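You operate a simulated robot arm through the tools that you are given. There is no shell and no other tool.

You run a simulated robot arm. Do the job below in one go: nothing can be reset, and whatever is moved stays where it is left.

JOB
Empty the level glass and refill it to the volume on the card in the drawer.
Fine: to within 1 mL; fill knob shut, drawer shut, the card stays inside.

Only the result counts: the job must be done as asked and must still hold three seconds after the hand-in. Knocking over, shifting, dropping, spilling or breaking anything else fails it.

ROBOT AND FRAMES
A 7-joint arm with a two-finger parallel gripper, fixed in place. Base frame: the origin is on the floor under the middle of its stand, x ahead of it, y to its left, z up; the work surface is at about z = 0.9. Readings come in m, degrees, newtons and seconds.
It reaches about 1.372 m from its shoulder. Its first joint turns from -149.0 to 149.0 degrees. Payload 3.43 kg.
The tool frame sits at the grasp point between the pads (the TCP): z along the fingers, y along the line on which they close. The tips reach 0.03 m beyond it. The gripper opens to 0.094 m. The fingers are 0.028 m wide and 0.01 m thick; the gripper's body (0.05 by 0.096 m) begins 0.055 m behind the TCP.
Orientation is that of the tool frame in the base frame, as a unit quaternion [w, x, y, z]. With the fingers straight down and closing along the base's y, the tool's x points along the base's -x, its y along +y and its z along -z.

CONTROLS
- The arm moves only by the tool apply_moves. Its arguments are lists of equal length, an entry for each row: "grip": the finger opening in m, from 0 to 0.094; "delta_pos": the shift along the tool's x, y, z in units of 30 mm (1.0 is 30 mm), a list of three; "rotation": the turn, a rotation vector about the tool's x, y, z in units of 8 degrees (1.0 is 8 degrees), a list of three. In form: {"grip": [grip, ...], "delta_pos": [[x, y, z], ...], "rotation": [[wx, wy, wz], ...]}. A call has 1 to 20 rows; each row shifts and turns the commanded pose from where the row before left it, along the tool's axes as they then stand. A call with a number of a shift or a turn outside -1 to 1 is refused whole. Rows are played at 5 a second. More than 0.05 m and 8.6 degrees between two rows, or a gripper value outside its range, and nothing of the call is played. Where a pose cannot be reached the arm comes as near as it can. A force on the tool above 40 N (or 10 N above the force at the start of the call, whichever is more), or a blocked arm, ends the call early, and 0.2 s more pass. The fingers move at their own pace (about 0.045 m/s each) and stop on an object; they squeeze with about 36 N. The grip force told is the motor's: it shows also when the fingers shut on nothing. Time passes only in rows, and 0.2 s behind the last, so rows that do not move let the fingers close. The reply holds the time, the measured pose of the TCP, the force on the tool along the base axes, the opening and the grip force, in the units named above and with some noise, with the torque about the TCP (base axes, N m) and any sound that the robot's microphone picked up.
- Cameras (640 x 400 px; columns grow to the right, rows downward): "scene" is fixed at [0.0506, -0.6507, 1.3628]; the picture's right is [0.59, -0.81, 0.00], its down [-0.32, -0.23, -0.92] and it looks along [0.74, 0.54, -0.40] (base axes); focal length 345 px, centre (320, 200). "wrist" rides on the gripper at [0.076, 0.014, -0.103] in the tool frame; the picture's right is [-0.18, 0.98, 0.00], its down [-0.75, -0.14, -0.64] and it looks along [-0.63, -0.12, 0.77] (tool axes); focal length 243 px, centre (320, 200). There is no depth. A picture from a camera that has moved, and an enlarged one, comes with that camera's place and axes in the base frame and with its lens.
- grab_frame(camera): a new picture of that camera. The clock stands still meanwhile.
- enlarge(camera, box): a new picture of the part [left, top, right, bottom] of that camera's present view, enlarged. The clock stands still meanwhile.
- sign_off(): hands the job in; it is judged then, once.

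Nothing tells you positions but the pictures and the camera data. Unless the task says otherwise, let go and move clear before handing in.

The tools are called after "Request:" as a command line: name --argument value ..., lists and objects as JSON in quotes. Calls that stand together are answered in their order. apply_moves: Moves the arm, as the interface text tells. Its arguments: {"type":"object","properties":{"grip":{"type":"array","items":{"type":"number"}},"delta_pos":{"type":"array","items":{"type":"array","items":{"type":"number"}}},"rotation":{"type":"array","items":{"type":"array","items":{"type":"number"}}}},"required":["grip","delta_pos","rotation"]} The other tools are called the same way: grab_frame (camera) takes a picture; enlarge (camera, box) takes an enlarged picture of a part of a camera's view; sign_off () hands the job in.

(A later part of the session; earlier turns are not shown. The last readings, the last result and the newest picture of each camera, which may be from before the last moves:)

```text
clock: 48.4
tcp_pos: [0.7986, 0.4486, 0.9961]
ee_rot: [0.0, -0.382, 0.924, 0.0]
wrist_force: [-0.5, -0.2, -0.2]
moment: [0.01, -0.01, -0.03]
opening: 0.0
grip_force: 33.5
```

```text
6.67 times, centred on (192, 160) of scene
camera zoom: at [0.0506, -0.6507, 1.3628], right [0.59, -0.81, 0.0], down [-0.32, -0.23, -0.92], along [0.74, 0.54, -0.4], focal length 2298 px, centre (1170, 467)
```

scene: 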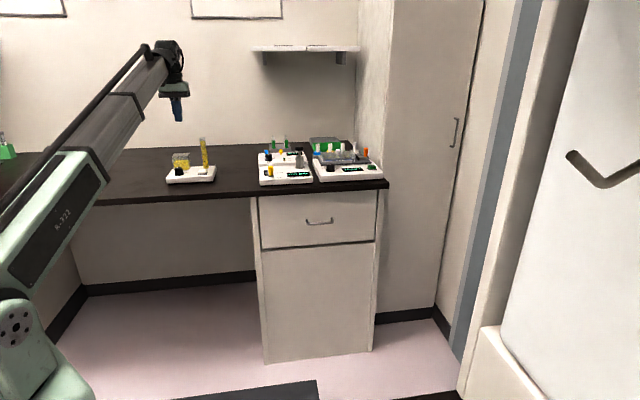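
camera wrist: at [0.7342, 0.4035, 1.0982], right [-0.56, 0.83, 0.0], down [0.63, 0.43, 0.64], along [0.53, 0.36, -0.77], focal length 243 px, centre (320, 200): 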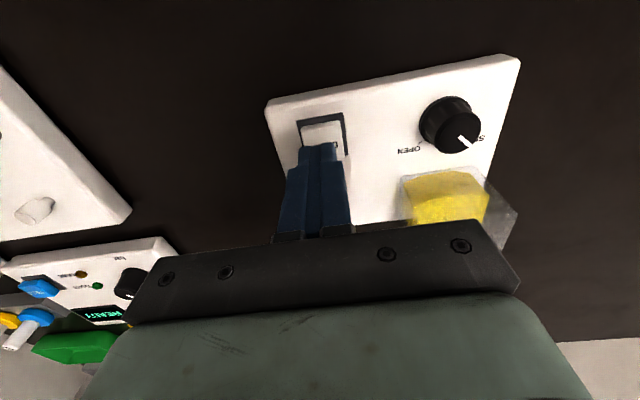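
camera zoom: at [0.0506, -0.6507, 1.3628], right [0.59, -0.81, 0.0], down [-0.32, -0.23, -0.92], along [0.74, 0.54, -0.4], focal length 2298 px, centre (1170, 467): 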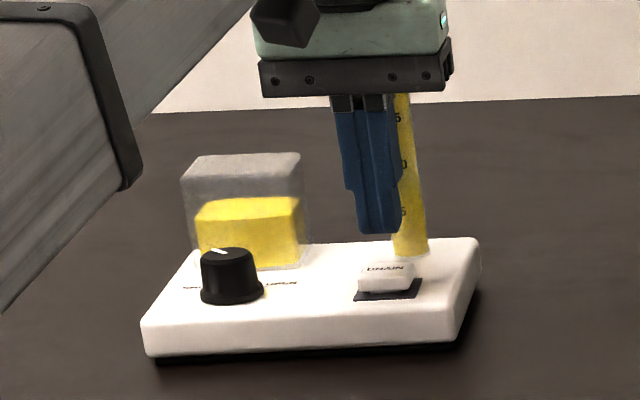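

The tip is about 26 mm above the button and centred on it. Descending slowly to contact.

Request:
apply_moves --grip '[0.0, 0.0, 0.0, 0.0, 0.0, 0.0]' --delta_pos '[[0, -0.04, 0.25], [0, 0, 0.25], [0, 0, 0.25], [0, 0, 0.08], [0, 0, 0.08], [0, 0, 0]]' --rotation '[[0, 0, 0], [0, 0, 0], [0, 0, 0], [0, 0, 0], [0, 0, 0], [0, 0, 0]]'

Request:
enlarge --camera "scene" --box '[160, 130, 225, 190]'

```text
clock: 49.8
tcp_pos: [0.798, 0.4484, 0.9697]
ee_rot: [0.001, -0.382, 0.924, -0.001]
wrist_force: [-0.3, -1.3, 2.6]
moment: [-0.04, 0.0, 0.02]
opening: 0.0
grip_force: 32.9
heard: click
```

```text
6.67 times, centred on (192, 160) of scene
camera zoom: at [0.0506, -0.6507, 1.3628], right [0.59, -0.81, 0.0], down [-0.32, -0.23, -0.92], along [0.74, 0.54, -0.4], focal length 2298 px, centre (1170, 467)
```

zoom: 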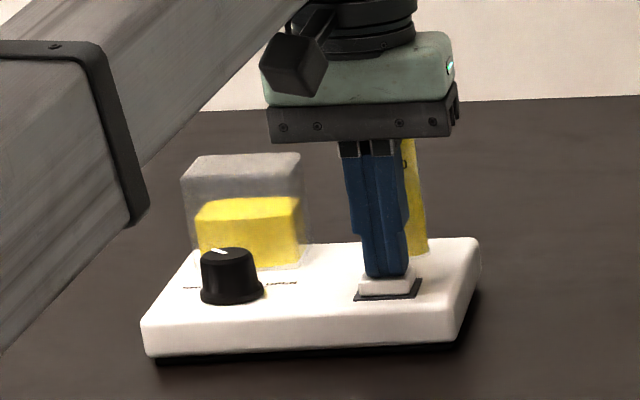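

There was a click and about 2.6 N, so the button is pressed. I'll hold for a second and see whether the level drops.

Request:
apply_moves --grip '[0.0, 0.0, 0.0, 0.0, 0.0]' --delta_pos '[[0, 0, 0], [0, 0, 0], [0, 0, 0], [0, 0, 0], [0, 0, 0]]' --rotation '[[0, 0, 0], [0, 0, 0], [0, 0, 0], [0, 0, 0], [0, 0, 0]]'

Request:
enlarge --camera "scene" --box '[190, 130, 222, 172]'

Request:
grab_frame --camera "wrist"

```text
clock: 51.0
tcp_pos: [0.7996, 0.448, 0.971]
ee_rot: [0.001, -0.381, 0.924, -0.001]
wrist_force: [-0.4, 0.4, 2.7]
moment: [-0.04, -0.03, -0.04]
opening: 0.0
grip_force: 33.5
```

```text
9.52 times, centred on (206, 151) of scene
camera zoom: at [0.0506, -0.6507, 1.3628], right [0.59, -0.81, 0.0], down [-0.32, -0.23, -0.92], along [0.74, 0.54, -0.4], focal length 3282 px, centre (1406, 667)
```

zoom: 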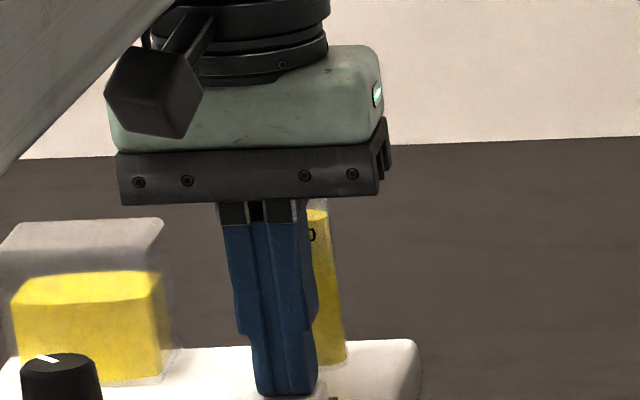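

```text
taken
camera wrist: at [0.7354, 0.4046, 1.0722], right [-0.56, 0.83, 0.0], down [0.63, 0.43, 0.64], along [0.53, 0.36, -0.77], focal length 243 px, centre (320, 200)
```

wrist: 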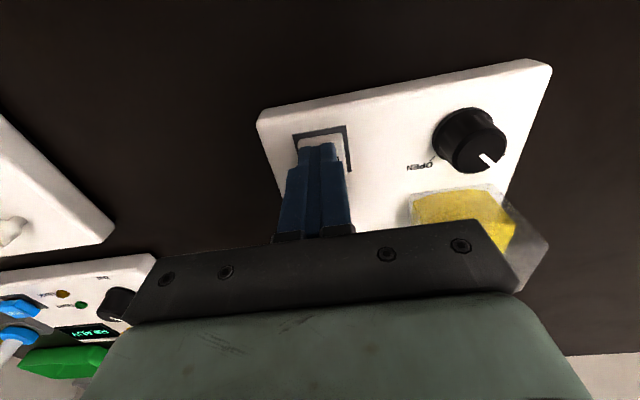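

The glass is draining while held, at about 12 mL now, and the tank is rising to match. I'll hold for another 3 s to empty it.

Request:
apply_moves --grip '[0.0, 0.0, 0.0, 0.0, 0.0, 0.0, 0.0, 0.0, 0.0, 0.0, 0.0, 0.0, 0.0, 0.0, 0.0]' --delta_pos '[[0, 0, 0], [0, 0, 0], [0, 0, 0], [0, 0, 0], [0, 0, 0], [0, 0, 0], [0, 0, 0], [0, 0, 0], [0, 0, 0], [0, 0, 0], [0, 0, 0], [0, 0, 0], [0, 0, 0], [0, 0, 0], [0, 0, 0]]' --rotation '[[0, 0, 0], [0, 0, 0], [0, 0, 0], [0, 0, 0], [0, 0, 0], [0, 0, 0], [0, 0, 0], [0, 0, 0], [0, 0, 0], [0, 0, 0], [0, 0, 0], [0, 0, 0], [0, 0, 0], [0, 0, 0], [0, 0, 0]]'

Request:
enlarge --camera "scene" --box '[190, 130, 222, 172]'

```text
clock: 54.2
tcp_pos: [0.7993, 0.448, 0.9704]
ee_rot: [0.001, -0.382, 0.924, 0.0]
wrist_force: [-0.4, -0.1, 1.9]
moment: [0.03, 0.02, -0.02]
opening: 0.0001
grip_force: 32.8
```

```text
9.52 times, centred on (206, 151) of scene
camera zoom: at [0.0506, -0.6507, 1.3628], right [0.59, -0.81, 0.0], down [-0.32, -0.23, -0.92], along [0.74, 0.54, -0.4], focal length 3282 px, centre (1406, 667)
```

zoom: 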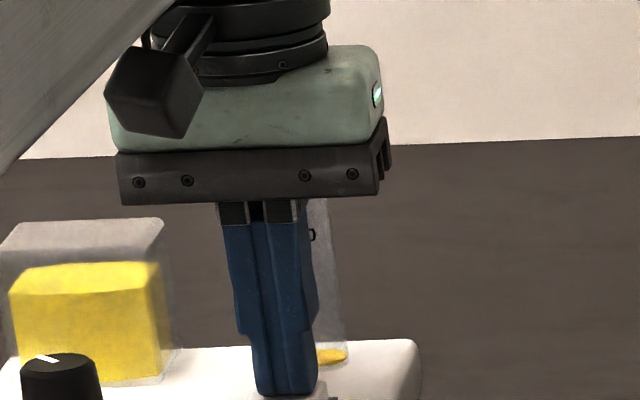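

Almost empty, with a thin layer left at the bottom. Holding another 2.4 s.

Request:
apply_moves --grip '[0.0, 0.0, 0.0, 0.0, 0.0, 0.0, 0.0, 0.0, 0.0, 0.0, 0.0, 0.0]' --delta_pos '[[0, 0, 0], [0, 0, 0], [0, 0, 0], [0, 0, 0], [0, 0, 0], [0, 0, 0], [0, 0, 0], [0, 0, 0], [0, 0, 0], [0, 0, 0], [0, 0, 0], [0, 0, 0]]' --rotation '[[0, 0, 0], [0, 0, 0], [0, 0, 0], [0, 0, 0], [0, 0, 0], [0, 0, 0], [0, 0, 0], [0, 0, 0], [0, 0, 0], [0, 0, 0], [0, 0, 0], [0, 0, 0]]'

Request:
enlarge --camera "scene" --box '[190, 130, 222, 172]'

```text
clock: 56.8
tcp_pos: [0.7981, 0.4479, 0.9698]
ee_rot: [0.001, -0.383, 0.924, -0.001]
wrist_force: [0.0, 0.2, 2.0]
moment: [-0.01, -0.01, 0.04]
opening: 0.0
grip_force: 32.7
```

```text
9.52 times, centred on (206, 151) of scene
camera zoom: at [0.0506, -0.6507, 1.3628], right [0.59, -0.81, 0.0], down [-0.32, -0.23, -0.92], along [0.74, 0.54, -0.4], focal length 3282 px, centre (1406, 667)
```

zoom: 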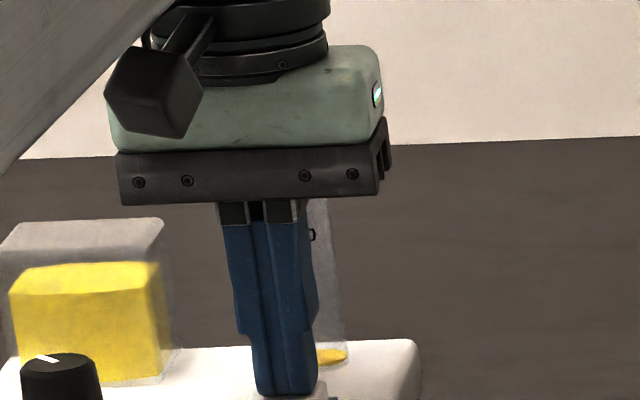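

The level has stopped changing, so the glass is empty. Lifting off the button.

Request:
apply_moves --grip '[0.0, 0.0, 0.0, 0.0, 0.0, 0.0, 0.0]' --delta_pos '[[0, 0, -0.3], [0, 0, -0.9], [0, 0, -0.9], [0, 0, -0.9], [0, 0, -0.9], [0, 0, -0.9], [0, 0, -0.9]]' --rotation '[[0, 0, 0], [0, 0, 0], [0, 0, 0], [0, 0, 0], [0, 0, 0], [0, 0, 0], [0, 0, 0]]'

Request:
enlarge --camera "scene" --box '[190, 130, 222, 172]'

Request:
enlarge --camera "scene" --box '[160, 130, 225, 190]'

Request:
enlarge --camera "wrist" --box '[240, 30, 480, 200]'

```text
clock: 58.4
tcp_pos: [0.7965, 0.4471, 1.1402]
ee_rot: [0.0, -0.382, 0.924, -0.001]
wrist_force: [0.6, -0.2, -0.2]
moment: [0.03, 0.02, -0.02]
opening: 0.0
grip_force: 32.4
```

```text
9.52 times, centred on (206, 151) of scene
camera zoom: at [0.0506, -0.6507, 1.3628], right [0.59, -0.81, 0.0], down [-0.32, -0.23, -0.92], along [0.74, 0.54, -0.4], focal length 3282 px, centre (1406, 667)
```

zoom: 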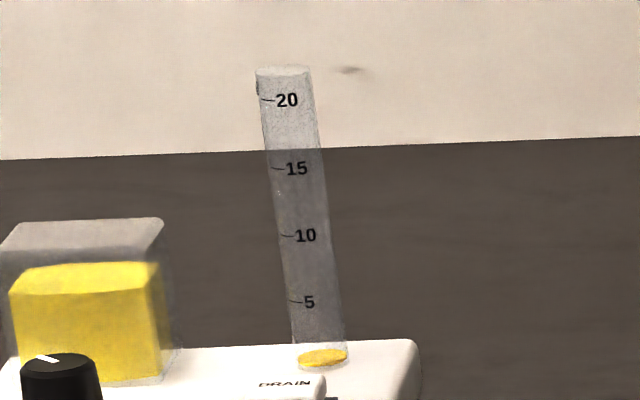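

```text
6.67 times, centred on (192, 160) of scene
camera zoom: at [0.0506, -0.6507, 1.3628], right [0.59, -0.81, 0.0], down [-0.32, -0.23, -0.92], along [0.74, 0.54, -0.4], focal length 2298 px, centre (1170, 467)
```

zoom: 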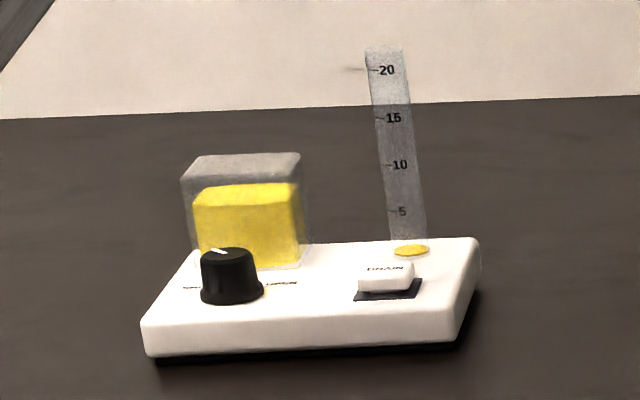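

```text
2.35 times, centred on (360, 115) of wrist
camera zoom: at [0.733, 0.4037, 1.2431], right [-0.56, 0.83, 0.0], down [0.63, 0.43, 0.64], along [0.53, 0.36, -0.77], focal length 571 px, centre (226, 400)
```

zoom: 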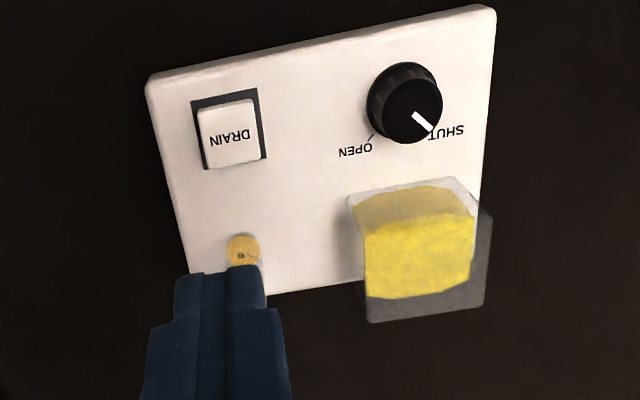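

The glass is empty, showing only the flat disc at the bottom. The knob axis is at (0.740, 0.513), its pointer is on SHUT (+y), and the OPEN tick is 90° clockwise (+x). I'll move above the knob and open the fingers to line up.

Request:
apply_moves --grip '[0.06, 0.06, 0.06, 0.06, 0.06, 0.06, 0.06]' --delta_pos '[[-0.08, 0.962, 0], [-0.08, 0.962, 0], [-0.08, 0.962, 0], [0, 0, 0.8], [0, 0, 0.8], [0, 0, 0.8], [0, 0, 0.8]]' --rotation '[[0, 0, 0], [0, 0, 0], [0, 0, 0], [0, 0, 0], [0, 0, 0], [0, 0, 0], [0, 0, 0]]'

Request:
enlarge --camera "wrist" --box '[200, 60, 440, 220]'

Request:
enlarge --camera "scene" --box '[160, 130, 225, 190]'

```text
clock: 60.0
tcp_pos: [0.7406, 0.514, 1.0469]
ee_rot: [0.0, -0.383, 0.924, -0.001]
wrist_force: [0.6, 0.5, -0.2]
moment: [0.03, 0.0, -0.04]
opening: 0.06
grip_force: 0.0
```

```text
2.50 times, centred on (320, 140) of wrist
camera zoom: at [0.677, 0.4703, 1.1483], right [-0.56, 0.83, 0.0], down [0.63, 0.43, 0.64], along [0.53, 0.36, -0.77], focal length 606 px, centre (320, 350)
```

zoom: 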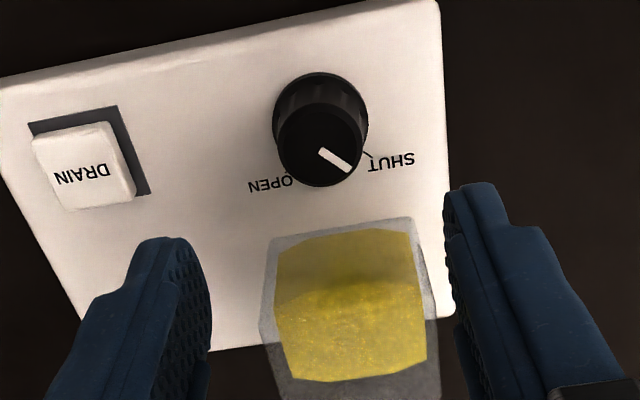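

```text
6.67 times, centred on (192, 160) of scene
camera zoom: at [0.0506, -0.6507, 1.3628], right [0.59, -0.81, 0.0], down [-0.32, -0.23, -0.92], along [0.74, 0.54, -0.4], focal length 2298 px, centre (1170, 467)
```

zoom: 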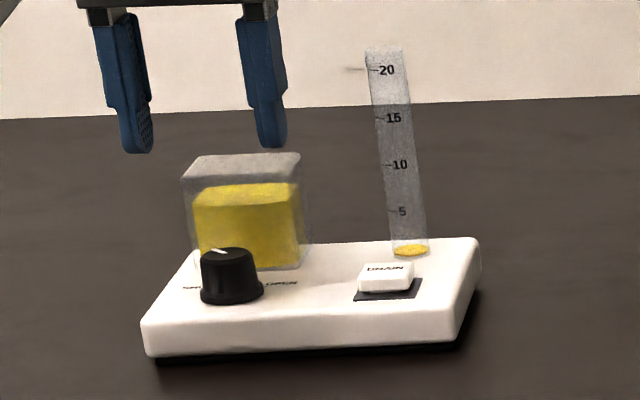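

The knob is centred under the gripper to within about 1 mm. Lowering around it with the fingers open, then narrowing to just wider than the knob to check the centring.

Request:
apply_moves --grip '[0.06, 0.06, 0.06, 0.06, 0.04, 0.04, 0.04]' --delta_pos '[[0.01, 0.01, 0.9], [0, 0, 0.9], [0, 0, 0.6], [0, 0, 0.3], [0, 0, 0], [0, 0, 0], [0, 0, 0]]' --rotation '[[0, 0, 0], [0, 0, 0], [0, 0, 0], [0, 0, 0], [0, 0, 0], [0, 0, 0], [0, 0, 0]]'

Request:
enlarge --camera "wrist" --box '[240, 80, 400, 240]'

Request:
enlarge --camera "scene" --box '[160, 130, 225, 190]'

```text
clock: 61.6
tcp_pos: [0.7414, 0.5134, 0.9642]
ee_rot: [0.001, -0.383, 0.924, 0.0]
wrist_force: [1.1, 0.9, -0.2]
moment: [0.0, 0.0, 0.01]
opening: 0.0398
grip_force: 0.0
```

```text
2.50 times, centred on (320, 160) of wrist
camera zoom: at [0.678, 0.4696, 1.0662], right [-0.56, 0.83, 0.0], down [0.63, 0.43, 0.64], along [0.53, 0.36, -0.77], focal length 606 px, centre (320, 300)
```

zoom: 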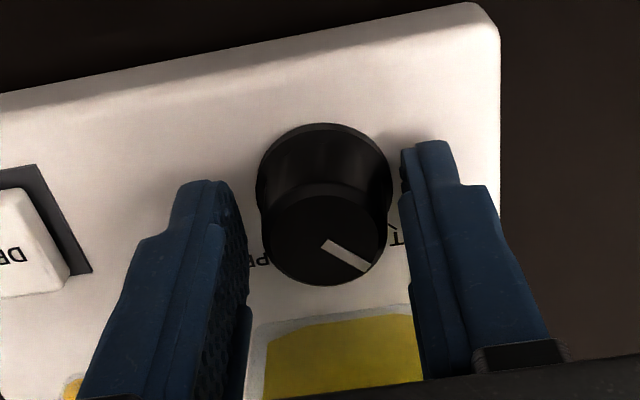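

```text
6.67 times, centred on (192, 160) of scene
camera zoom: at [0.0506, -0.6507, 1.3628], right [0.59, -0.81, 0.0], down [-0.32, -0.23, -0.92], along [0.74, 0.54, -0.4], focal length 2298 px, centre (1170, 467)
```

zoom: 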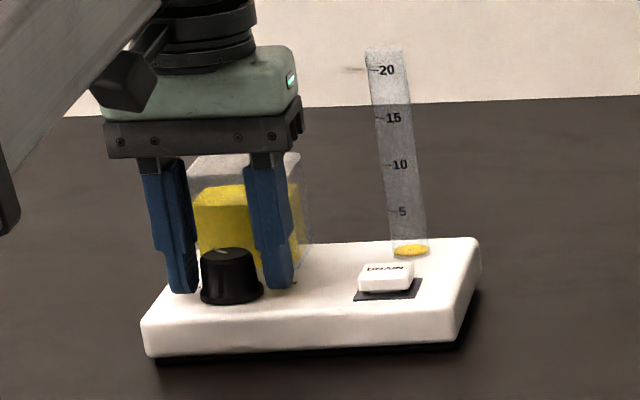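

Both gaps look equal. I'll close gently in steps and watch for any side force.

Request:
apply_moves --grip '[0.034, 0.032, 0.03]' --delta_pos '[[0, 0, 0], [0, 0, 0], [0, 0, 0]]' --rotation '[[0, 0, 0], [0, 0, 0], [0, 0, 0]]'

```text
clock: 62.4
tcp_pos: [0.7413, 0.5124, 0.9633]
ee_rot: [0.0, -0.383, 0.924, -0.001]
wrist_force: [-2.1, 1.4, 0.1]
moment: [0.04, 0.09, -0.03]
opening: 0.0317
grip_force: 1.9
```

There's light contact at about 32 mm, with the left finger touching first. I'll shift 0.6 mm left and close the rest of the way.

Request:
apply_moves --grip '[0.03, 0.03, 0.028]' --delta_pos '[[0, 0.02, 0], [0, 0, 0], [0, 0, 0]]' --rotation '[[0, 0, 0], [0, 0, 0], [0, 0, 0]]'

```text
clock: 63.2
tcp_pos: [0.7408, 0.515, 0.9638]
ee_rot: [0.001, -0.383, 0.924, 0.0]
wrist_force: [-2.6, 2.3, 0.5]
moment: [0.15, 0.25, -0.02]
opening: 0.0299
grip_force: 24.9
```

The grip has set at about 30 mm with only 3.5 N sideways. I'll nudge 0.5 mm more and firm up the grip.

Request:
apply_moves --grip '[0.028, 0.025, 0.022, 0.022]' --delta_pos '[[0, 0.02, 0], [0, 0, 0], [0, 0, 0], [0, 0, 0]]' --rotation '[[0, 0, 0], [0, 0, 0], [0, 0, 0], [0, 0, 0]]'

Request:
enlarge --camera "scene" --box '[160, 130, 225, 190]'

```text
clock: 64.2
tcp_pos: [0.7404, 0.5141, 0.9654]
ee_rot: [-0.001, -0.383, 0.924, 0.0]
wrist_force: [-1.1, -3.8, 4.0]
moment: [0.14, 0.36, 0.03]
opening: 0.0296
grip_force: 36.1
```

```text
6.67 times, centred on (192, 160) of scene
camera zoom: at [0.0506, -0.6507, 1.3628], right [0.59, -0.81, 0.0], down [-0.32, -0.23, -0.92], along [0.74, 0.54, -0.4], focal length 2298 px, centre (1170, 467)
```

zoom: 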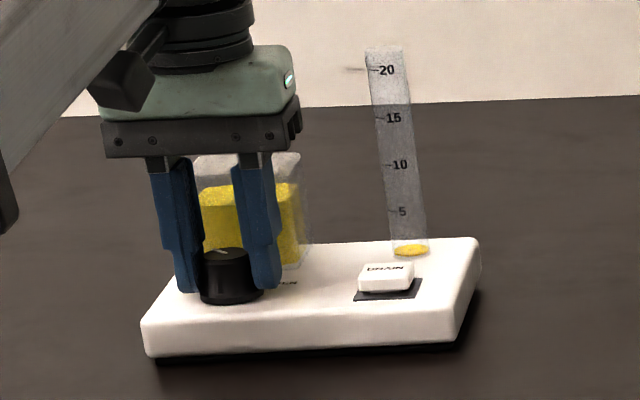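

I have a firm grip and the base hasn't moved. Now turning the knob 12° towards OPEN to see whether flow starts.

Request:
apply_moves --grip '[0.02, 0.02]' --delta_pos '[[0, 0, 0], [0, 0, 0]]' --rotation '[[0, 0, 0.75], [0, 0, 0.75]]'

Request:
enlarge --camera "scene" --box '[160, 130, 225, 190]'

Request:
enlarge --camera "wrist" --box '[240, 80, 400, 240]'

```text
clock: 64.8
tcp_pos: [0.7403, 0.5144, 0.964]
ee_rot: [0.0, -0.283, 0.959, -0.001]
wrist_force: [4.7, -4.5, 2.3]
moment: [-0.17, 0.82, 0.03]
opening: 0.0297
grip_force: 36.4
```

```text
6.67 times, centred on (192, 160) of scene
camera zoom: at [0.0506, -0.6507, 1.3628], right [0.59, -0.81, 0.0], down [-0.32, -0.23, -0.92], along [0.74, 0.54, -0.4], focal length 2298 px, centre (1170, 467)
```

zoom: 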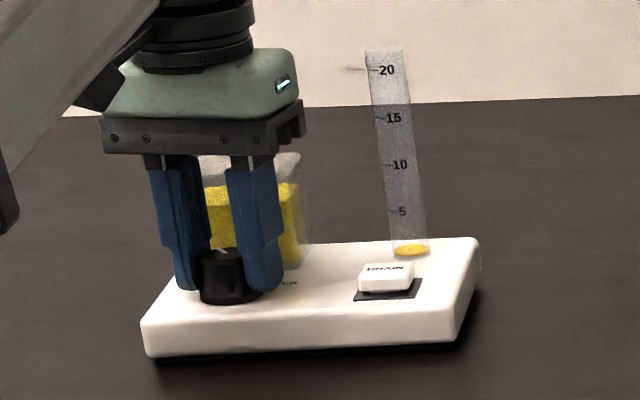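

```text
2.50 times, centred on (320, 160) of wrist
camera zoom: at [0.6697, 0.4849, 1.0664], right [-0.38, 0.93, 0.0], down [0.71, 0.29, 0.64], along [0.6, 0.24, -0.77], focal length 606 px, centre (320, 300)
```

zoom: 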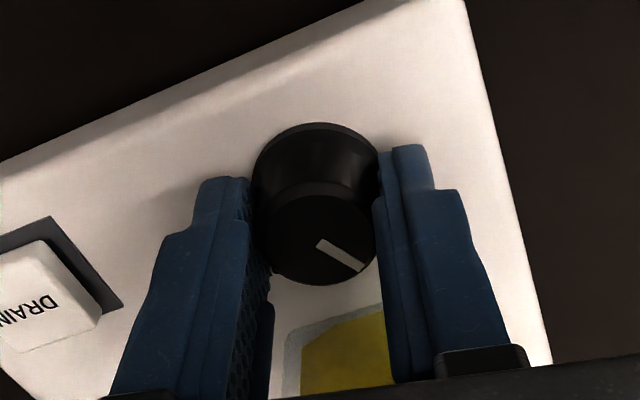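

The knob turned with the gripper, but the level hasn't risen yet. I'll wait 0.6 s at this angle to see whether any flow is visible.

Request:
apply_moves --grip '[0.02, 0.02, 0.02]' --delta_pos '[[0, -0.012, 0], [0, 0, 0], [0, 0, 0]]' --rotation '[[0, 0, 0], [0, 0, 0], [0, 0, 0]]'

Request:
enlarge --camera "scene" --box '[190, 130, 222, 172]'

```text
clock: 65.6
tcp_pos: [0.7399, 0.5142, 0.9644]
ee_rot: [0.0, -0.283, 0.959, 0.0]
wrist_force: [2.5, -5.4, 1.2]
moment: [0.28, 0.02, 0.03]
opening: 0.0294
grip_force: 36.1
```

```text
9.52 times, centred on (206, 151) of scene
camera zoom: at [0.0506, -0.6507, 1.3628], right [0.59, -0.81, 0.0], down [-0.32, -0.23, -0.92], along [0.74, 0.54, -0.4], focal length 3282 px, centre (1406, 667)
```

zoom: 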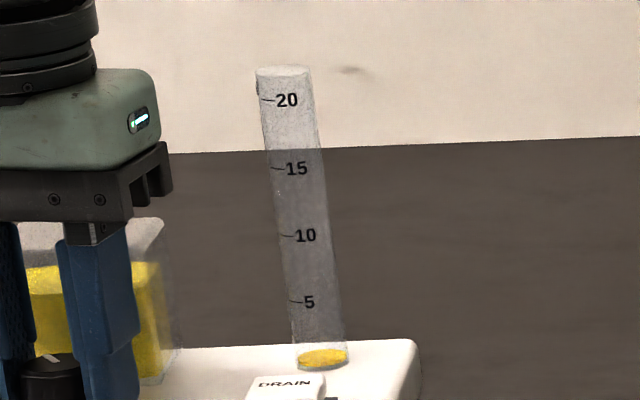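

There's hardly any change at 12°. I'll turn another 8° and look again.

Request:
apply_moves --grip '[0.02, 0.02, 0.02]' --delta_pos '[[0, 0, 0], [0, 0, 0], [0, 0, 0]]' --rotation '[[0, 0, 1], [0, 0, 0], [0, 0, 0]]'

Request:
enlarge --camera "scene" --box '[190, 130, 222, 172]'

```text
clock: 66.4
tcp_pos: [0.7411, 0.5135, 0.9651]
ee_rot: [0.001, -0.216, 0.976, -0.001]
wrist_force: [2.5, -8.1, -0.1]
moment: [0.28, -0.16, -0.01]
opening: 0.0294
grip_force: 35.6
```

```text
9.52 times, centred on (206, 151) of scene
camera zoom: at [0.0506, -0.6507, 1.3628], right [0.59, -0.81, 0.0], down [-0.32, -0.23, -0.92], along [0.74, 0.54, -0.4], focal length 3282 px, centre (1406, 667)
```

zoom: 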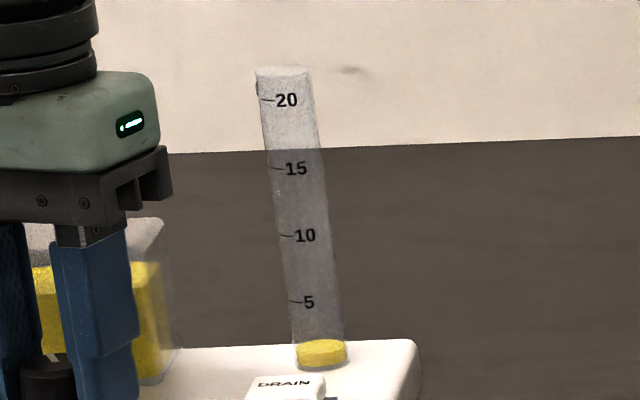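

Liquid is rising now, at about 1 mL. Holding this angle for 0.6 s more to measure the rate, with a small adjustment to ease the side force.

Request:
apply_moves --grip '[0.02, 0.02, 0.02]' --delta_pos '[[0.007, -0.015, 0], [0, 0, 0], [0, 0, 0]]' --rotation '[[0, 0, 0], [0, 0, 0], [0, 0, 0]]'

Request:
enlarge --camera "scene" --box '[190, 130, 222, 172]'

```text
clock: 67.2
tcp_pos: [0.741, 0.5147, 0.9645]
ee_rot: [0.0, -0.216, 0.976, 0.0]
wrist_force: [1.2, -4.1, -0.3]
moment: [0.28, 0.18, 0.0]
opening: 0.0295
grip_force: 36.4
```

```text
9.52 times, centred on (206, 151) of scene
camera zoom: at [0.0506, -0.6507, 1.3628], right [0.59, -0.81, 0.0], down [-0.32, -0.23, -0.92], along [0.74, 0.54, -0.4], focal length 3282 px, centre (1406, 667)
```

zoom: 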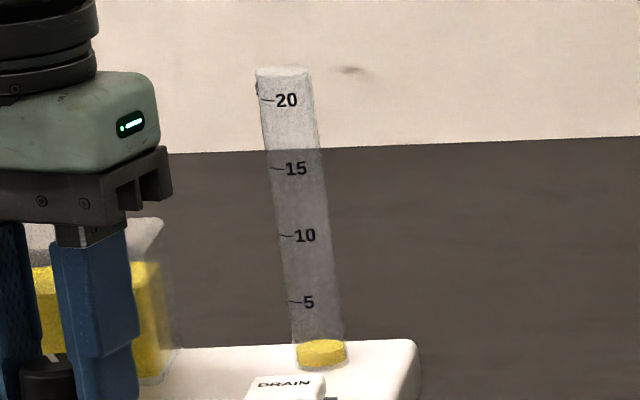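

The level doesn't seem to have changed during that hold. I'll look closer at the level and at the knob's pointer.

Request:
enlarge --camera "scene" --box '[196, 155, 212, 170]'

Request:
enlarge --camera "wrist" --box '[240, 80, 400, 240]'

```text
16.00 times, centred on (204, 162) of scene
camera zoom: at [0.0506, -0.6507, 1.3628], right [0.59, -0.81, 0.0], down [-0.32, -0.23, -0.92], along [0.74, 0.54, -0.4], focal length 5514 px, centre (2176, 800)
```

zoom: 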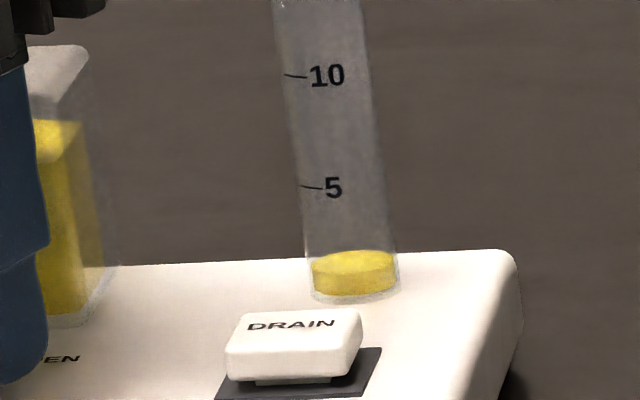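

```text
2.50 times, centred on (320, 160) of wrist
camera zoom: at [0.6664, 0.4949, 1.0665], right [-0.25, 0.97, 0.0], down [0.74, 0.19, 0.64], along [0.62, 0.16, -0.77], focal length 606 px, centre (320, 300)
```

zoom: 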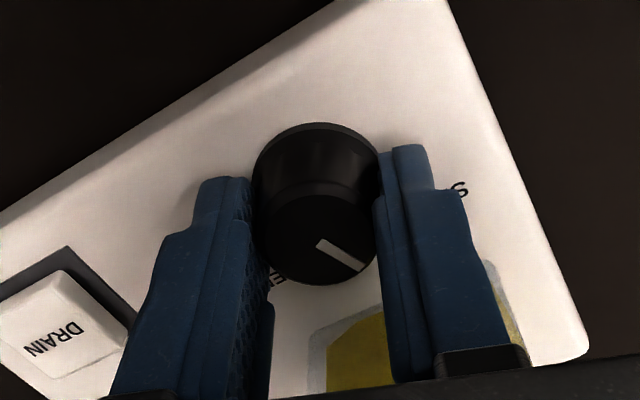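

I'll hold still a little longer to see whether the liquid is really flowing at this angle.

Request:
apply_moves --grip '[0.02, 0.02, 0.02]' --delta_pos '[[0, 0, 0], [0, 0, 0], [0, 0, 0]]' --rotation '[[0, 0, 0], [0, 0, 0], [0, 0, 0]]'

Request:
enlarge --camera "scene" --box '[196, 155, 212, 170]'

```text
clock: 68.0
tcp_pos: [0.7412, 0.5143, 0.9652]
ee_rot: [0.0, -0.217, 0.976, 0.0]
wrist_force: [-0.7, -3.4, 0.4]
moment: [0.29, 0.29, -0.01]
opening: 0.0295
grip_force: 35.5
```

```text
16.00 times, centred on (204, 162) of scene
camera zoom: at [0.0506, -0.6507, 1.3628], right [0.59, -0.81, 0.0], down [-0.32, -0.23, -0.92], along [0.74, 0.54, -0.4], focal length 5514 px, centre (2176, 800)
```

zoom: 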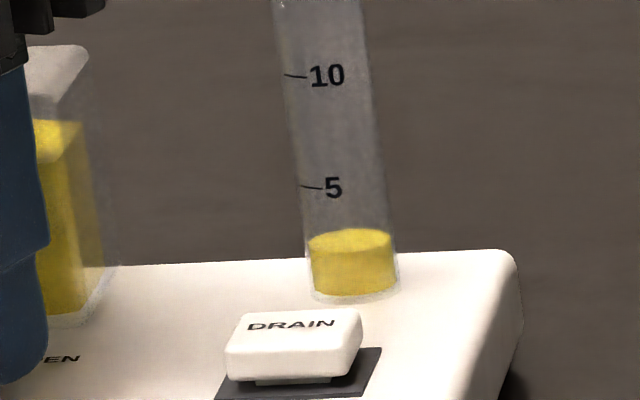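

It's rising: about 2 mL now. The displayed level seems to move in steps, so I'll advance in short increments and track each step.

Request:
apply_moves --grip '[0.02]' --delta_pos '[[0, 0, 0]]' --rotation '[[0, 0, 0]]'

Request:
enlarge --camera "scene" --box '[196, 155, 212, 170]'

```text
clock: 68.4
tcp_pos: [0.7415, 0.5146, 0.9634]
ee_rot: [0.0, -0.217, 0.976, 0.0]
wrist_force: [-0.2, -1.7, 0.1]
moment: [0.29, 0.31, -0.01]
opening: 0.0294
grip_force: 35.8
```

```text
16.00 times, centred on (204, 162) of scene
camera zoom: at [0.0506, -0.6507, 1.3628], right [0.59, -0.81, 0.0], down [-0.32, -0.23, -0.92], along [0.74, 0.54, -0.4], focal length 5514 px, centre (2176, 800)
```

zoom: 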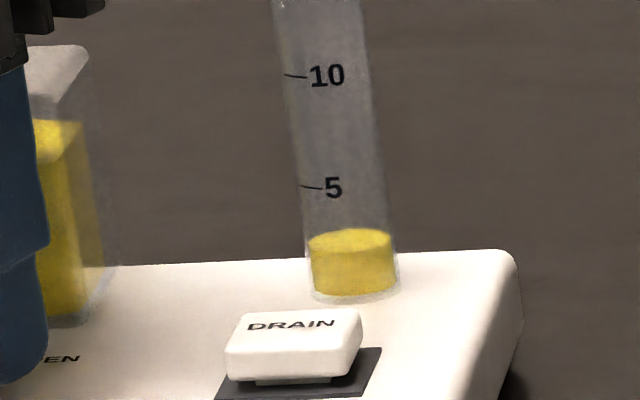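

Request:
apply_moves --grip '[0.02]' --delta_pos '[[0, 0, 0]]' --rotation '[[0, 0, 0]]'

Request:
enlarge --camera "scene" --box '[196, 155, 212, 170]'

```text
clock: 68.8
tcp_pos: [0.7413, 0.5133, 0.9649]
ee_rot: [0.0, -0.216, 0.976, -0.001]
wrist_force: [0.6, -0.9, -0.2]
moment: [0.32, 0.24, 0.04]
opening: 0.0292
grip_force: 35.7
```

```text
16.00 times, centred on (204, 162) of scene
camera zoom: at [0.0506, -0.6507, 1.3628], right [0.59, -0.81, 0.0], down [-0.32, -0.23, -0.92], along [0.74, 0.54, -0.4], focal length 5514 px, centre (2176, 800)
```

zoom: 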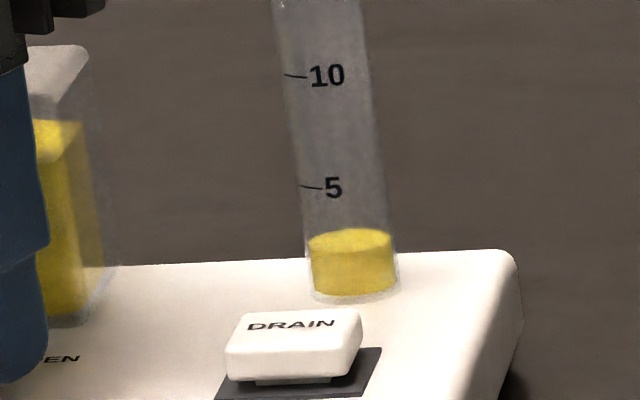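

Request:
apply_moves --grip '[0.02]' --delta_pos '[[0, 0, 0]]' --rotation '[[0, 0, 0]]'

Request:
enlarge --camera "scene" --box '[196, 155, 212, 170]'

```text
clock: 69.2
tcp_pos: [0.7418, 0.5134, 0.9647]
ee_rot: [0.0, -0.217, 0.976, -0.001]
wrist_force: [-1.4, -0.9, -0.4]
moment: [0.38, 0.2, 0.03]
opening: 0.0293
grip_force: 36.0
```

```text
16.00 times, centred on (204, 162) of scene
camera zoom: at [0.0506, -0.6507, 1.3628], right [0.59, -0.81, 0.0], down [-0.32, -0.23, -0.92], along [0.74, 0.54, -0.4], focal length 5514 px, centre (2176, 800)
```

zoom: 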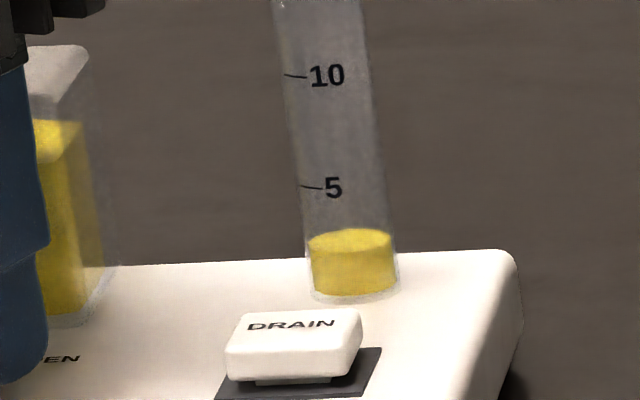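

Request:
apply_moves --grip '[0.02]' --delta_pos '[[0, 0, 0]]' --rotation '[[0, 0, 0]]'

Request:
enlarge --camera "scene" --box '[196, 155, 212, 170]'

```text
clock: 69.6
tcp_pos: [0.7408, 0.5136, 0.9645]
ee_rot: [0.0, -0.216, 0.976, -0.002]
wrist_force: [-0.9, -0.2, -0.4]
moment: [0.42, 0.2, -0.01]
opening: 0.0294
grip_force: 36.2
```

```text
16.00 times, centred on (204, 162) of scene
camera zoom: at [0.0506, -0.6507, 1.3628], right [0.59, -0.81, 0.0], down [-0.32, -0.23, -0.92], along [0.74, 0.54, -0.4], focal length 5514 px, centre (2176, 800)
```

zoom: 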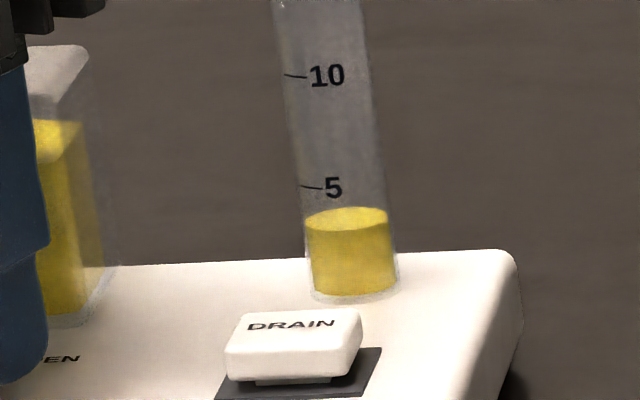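

The level steps 1 mL at a time: it reached 3 mL between 69.2 and 69.6 s. The rate is about 0.6 mL/s. Continuing with the knob held at 20°.

Request:
apply_moves --grip '[0.02, 0.02, 0.02, 0.02]' --delta_pos '[[0, 0, 0], [0, 0, 0], [0, 0, 0], [0, 0, 0]]' --rotation '[[0, 0, 0], [0, 0, 0], [0, 0, 0], [0, 0, 0]]'

Request:
enlarge --camera "scene" --box '[196, 155, 212, 170]'

```text
clock: 70.6
tcp_pos: [0.7414, 0.514, 0.9643]
ee_rot: [0.0, -0.217, 0.976, 0.0]
wrist_force: [-1.0, 0.7, 0.3]
moment: [0.39, 0.23, 0.0]
opening: 0.0299
grip_force: 36.4
```

```text
16.00 times, centred on (204, 162) of scene
camera zoom: at [0.0506, -0.6507, 1.3628], right [0.59, -0.81, 0.0], down [-0.32, -0.23, -0.92], along [0.74, 0.54, -0.4], focal length 5514 px, centre (2176, 800)
```

zoom: 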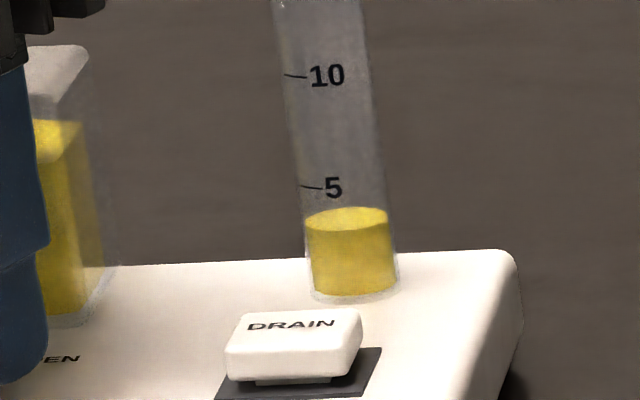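

Request:
apply_moves --grip '[0.02]' --delta_pos '[[0, 0, 0]]' --rotation '[[0, 0, 0]]'

Request:
enlarge --camera "scene" --box '[196, 155, 212, 170]'

```text
clock: 71.0
tcp_pos: [0.7411, 0.5136, 0.9634]
ee_rot: [-0.001, -0.217, 0.976, -0.001]
wrist_force: [-0.5, 0.8, 0.3]
moment: [0.4, 0.23, -0.03]
opening: 0.0297
grip_force: 36.8
```

```text
16.00 times, centred on (204, 162) of scene
camera zoom: at [0.0506, -0.6507, 1.3628], right [0.59, -0.81, 0.0], down [-0.32, -0.23, -0.92], along [0.74, 0.54, -0.4], focal length 5514 px, centre (2176, 800)
```

zoom: 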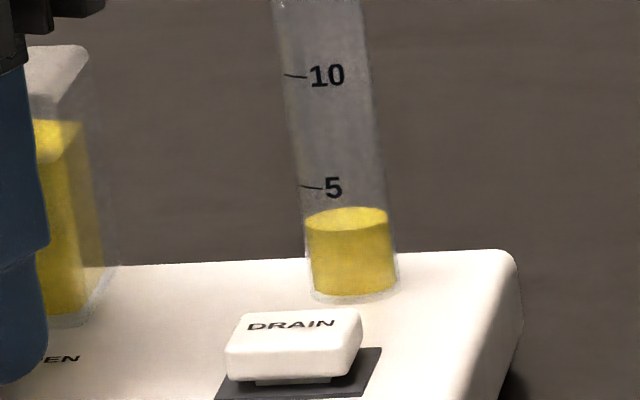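

Request:
apply_moves --grip '[0.02]' --delta_pos '[[0, 0, 0]]' --rotation '[[0, 0, 0]]'

Request:
enlarge --camera "scene" --box '[196, 155, 212, 170]'

```text
clock: 71.4
tcp_pos: [0.7408, 0.5135, 0.9641]
ee_rot: [0.0, -0.217, 0.976, -0.001]
wrist_force: [-0.6, 0.1, -0.2]
moment: [0.43, 0.17, 0.0]
opening: 0.0296
grip_force: 36.0
```

```text
16.00 times, centred on (204, 162) of scene
camera zoom: at [0.0506, -0.6507, 1.3628], right [0.59, -0.81, 0.0], down [-0.32, -0.23, -0.92], along [0.74, 0.54, -0.4], focal length 5514 px, centre (2176, 800)
```

zoom: 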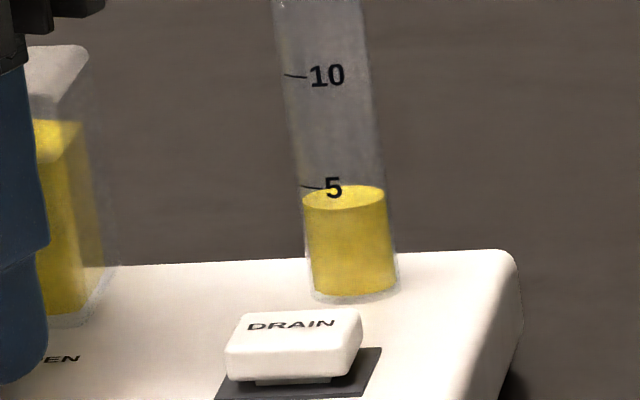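

The glass stepped to 4 mL between 71.0 and 71.4 s, so each millilitre takes about 1.8 s. The 5 mL step should come around 73 s. Continuing in short steps.

Request:
apply_moves --grip '[0.02, 0.02, 0.02, 0.02]' --delta_pos '[[0, 0, 0], [0, 0, 0], [0, 0, 0], [0, 0, 0]]' --rotation '[[0, 0, 0], [0, 0, 0], [0, 0, 0], [0, 0, 0]]'

Request:
enlarge --camera "scene" --box '[196, 155, 212, 170]'

```text
clock: 72.4
tcp_pos: [0.7418, 0.5142, 0.9648]
ee_rot: [0.0, -0.217, 0.976, -0.001]
wrist_force: [-0.2, 1.7, -0.4]
moment: [0.4, 0.27, 0.02]
opening: 0.0294
grip_force: 36.1
```

```text
16.00 times, centred on (204, 162) of scene
camera zoom: at [0.0506, -0.6507, 1.3628], right [0.59, -0.81, 0.0], down [-0.32, -0.23, -0.92], along [0.74, 0.54, -0.4], focal length 5514 px, centre (2176, 800)
```

zoom: 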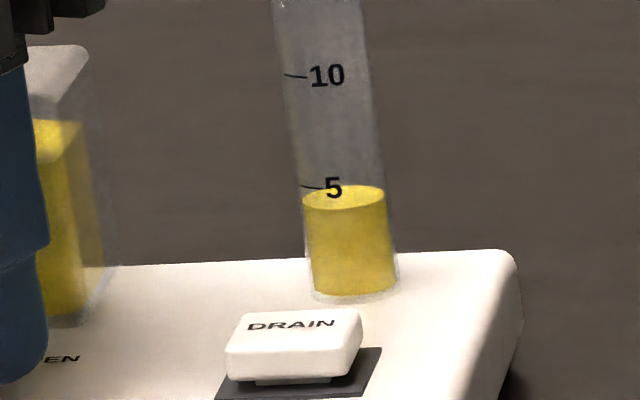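

Request:
apply_moves --grip '[0.02]' --delta_pos '[[0, 0, 0]]' --rotation '[[0, 0, 0]]'

Request:
enlarge --camera "scene" --box '[196, 155, 212, 170]'

```text
clock: 72.8
tcp_pos: [0.7401, 0.5139, 0.9641]
ee_rot: [0.001, -0.216, 0.976, -0.001]
wrist_force: [-0.7, 2.0, 0.2]
moment: [0.39, 0.23, 0.01]
opening: 0.0296
grip_force: 36.0
```

```text
16.00 times, centred on (204, 162) of scene
camera zoom: at [0.0506, -0.6507, 1.3628], right [0.59, -0.81, 0.0], down [-0.32, -0.23, -0.92], along [0.74, 0.54, -0.4], focal length 5514 px, centre (2176, 800)
```

zoom: 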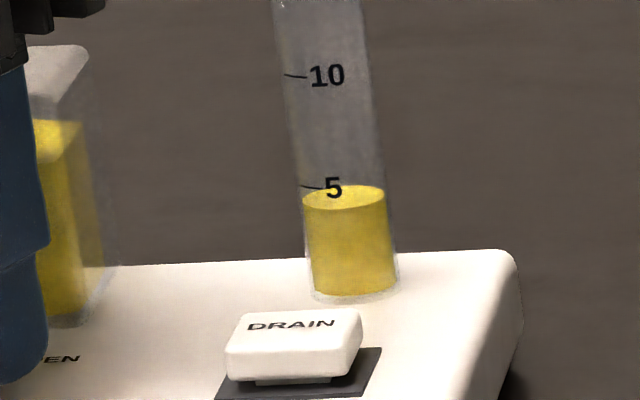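

Request:
apply_moves --grip '[0.02]' --delta_pos '[[0, 0, 0]]' --rotation '[[0, 0, 0]]'

Request:
enlarge --camera "scene" --box '[196, 155, 212, 170]'

```text
clock: 73.2
tcp_pos: [0.7419, 0.5135, 0.9643]
ee_rot: [0.0, -0.216, 0.976, 0.0]
wrist_force: [-0.1, 2.2, 0.4]
moment: [0.43, 0.15, 0.0]
opening: 0.0294
grip_force: 36.1
```

```text
16.00 times, centred on (204, 162) of scene
camera zoom: at [0.0506, -0.6507, 1.3628], right [0.59, -0.81, 0.0], down [-0.32, -0.23, -0.92], along [0.74, 0.54, -0.4], focal length 5514 px, centre (2176, 800)
```

zoom: 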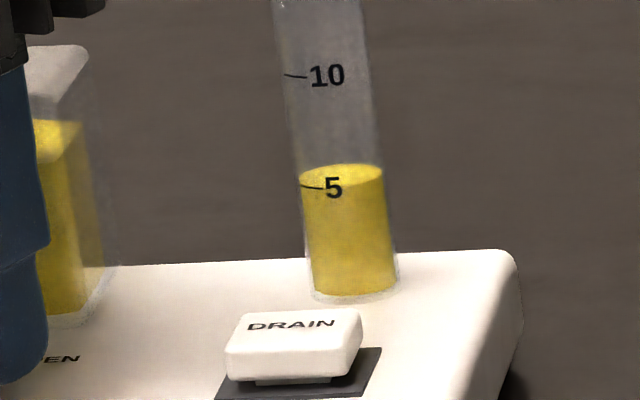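

The level is now on the 5 mark. I'll hold two more rows to sit mid-step, then turn the knob back to SHUT with about 2° extra to seat it.

Request:
apply_moves --grip '[0.02, 0.02, 0.02, 0.02, 0.02, 0.02]' --delta_pos '[[0, 0, 0], [0, 0, 0], [0, 0, 0], [0, 0, 0], [0, 0, 0], [0, 0, 0]]' --rotation '[[0, 0, 0], [0, 0, 0], [0, 0, -1], [0, 0, -1], [0, 0, -0.5], [0, 0, -0.2]]'

Request:
enlarge --camera "scene" --box '[196, 155, 212, 170]'

Request:
enlarge --camera "wrist" --box '[240, 80, 400, 240]'

```text
clock: 74.6
tcp_pos: [0.7403, 0.5133, 0.9646]
ee_rot: [0.001, -0.395, 0.919, -0.001]
wrist_force: [1.2, 1.7, 0.1]
moment: [0.64, -0.01, -0.22]
opening: 0.0296
grip_force: 35.4
```

```text
16.00 times, centred on (204, 162) of scene
camera zoom: at [0.0506, -0.6507, 1.3628], right [0.59, -0.81, 0.0], down [-0.32, -0.23, -0.92], along [0.74, 0.54, -0.4], focal length 5514 px, centre (2176, 800)
```

zoom: 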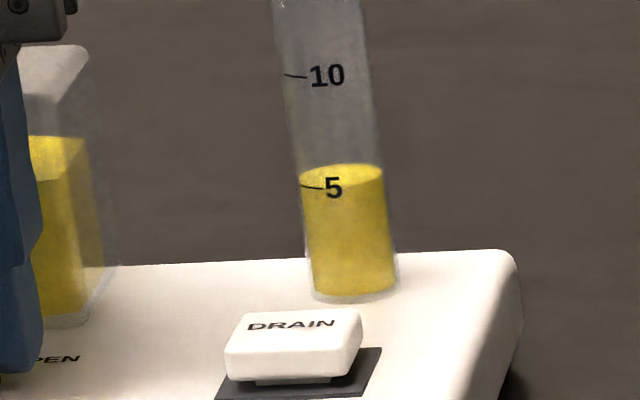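

```text
2.50 times, centred on (320, 160) of wrist
camera zoom: at [0.6785, 0.469, 1.0665], right [-0.59, 0.81, 0.0], down [0.62, 0.45, 0.64], along [0.52, 0.38, -0.77], focal length 606 px, centre (320, 300)
```

zoom: 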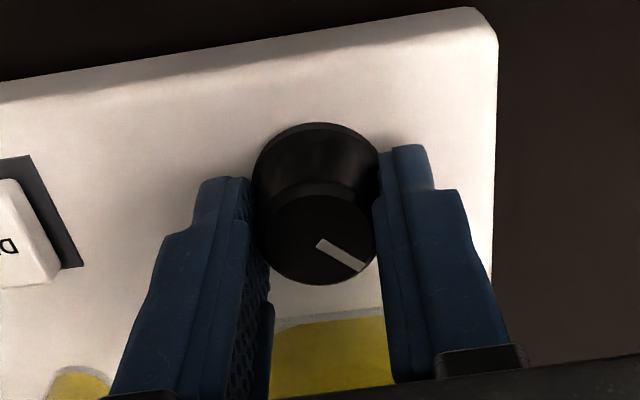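

The stop torque is about 0.22 N·m and the display is steady at 5, so the knob is shut. I'll wait briefly to make sure nothing is still flowing, then let go.

Request:
apply_moves --grip '[0.02, 0.02, 0.02, 0.02, 0.02, 0.02, 0.02, 0.02, 0.02, 0.02, 0.02, 0.02]' --delta_pos '[[0, 0, 0], [0, 0, 0], [0, 0, 0], [0, 0, 0], [0, 0, 0], [0, 0, 0], [0, 0, 0], [0, 0, 0], [0, 0, 0], [0, 0, 0], [0, 0, 0], [0, 0, 0]]' --rotation '[[0, 0, 0], [0, 0, 0], [0, 0, 0], [0, 0, 0], [0, 0, 0], [0, 0, 0], [0, 0, 0], [0, 0, 0], [0, 0, 0], [0, 0, 0], [0, 0, 0], [0, 0, 0]]'

Request:
enlarge --camera "scene" --box '[196, 155, 212, 170]'

```text
clock: 77.2
tcp_pos: [0.7414, 0.5151, 0.964]
ee_rot: [0.0, -0.396, 0.918, 0.0]
wrist_force: [0.0, 3.2, 0.3]
moment: [0.35, 0.36, -0.17]
opening: 0.0296
grip_force: 35.6
```

```text
16.00 times, centred on (204, 162) of scene
camera zoom: at [0.0506, -0.6507, 1.3628], right [0.59, -0.81, 0.0], down [-0.32, -0.23, -0.92], along [0.74, 0.54, -0.4], focal length 5514 px, centre (2176, 800)
```

zoom: 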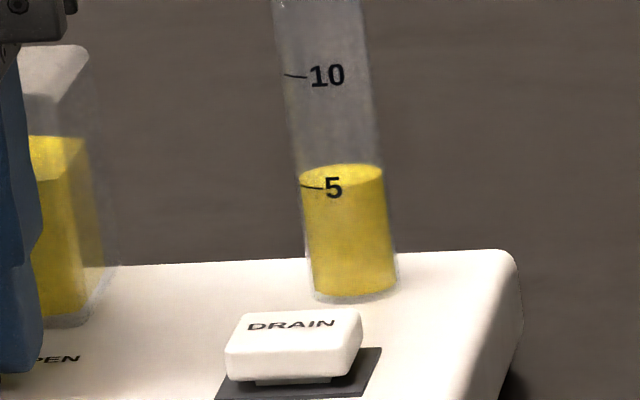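

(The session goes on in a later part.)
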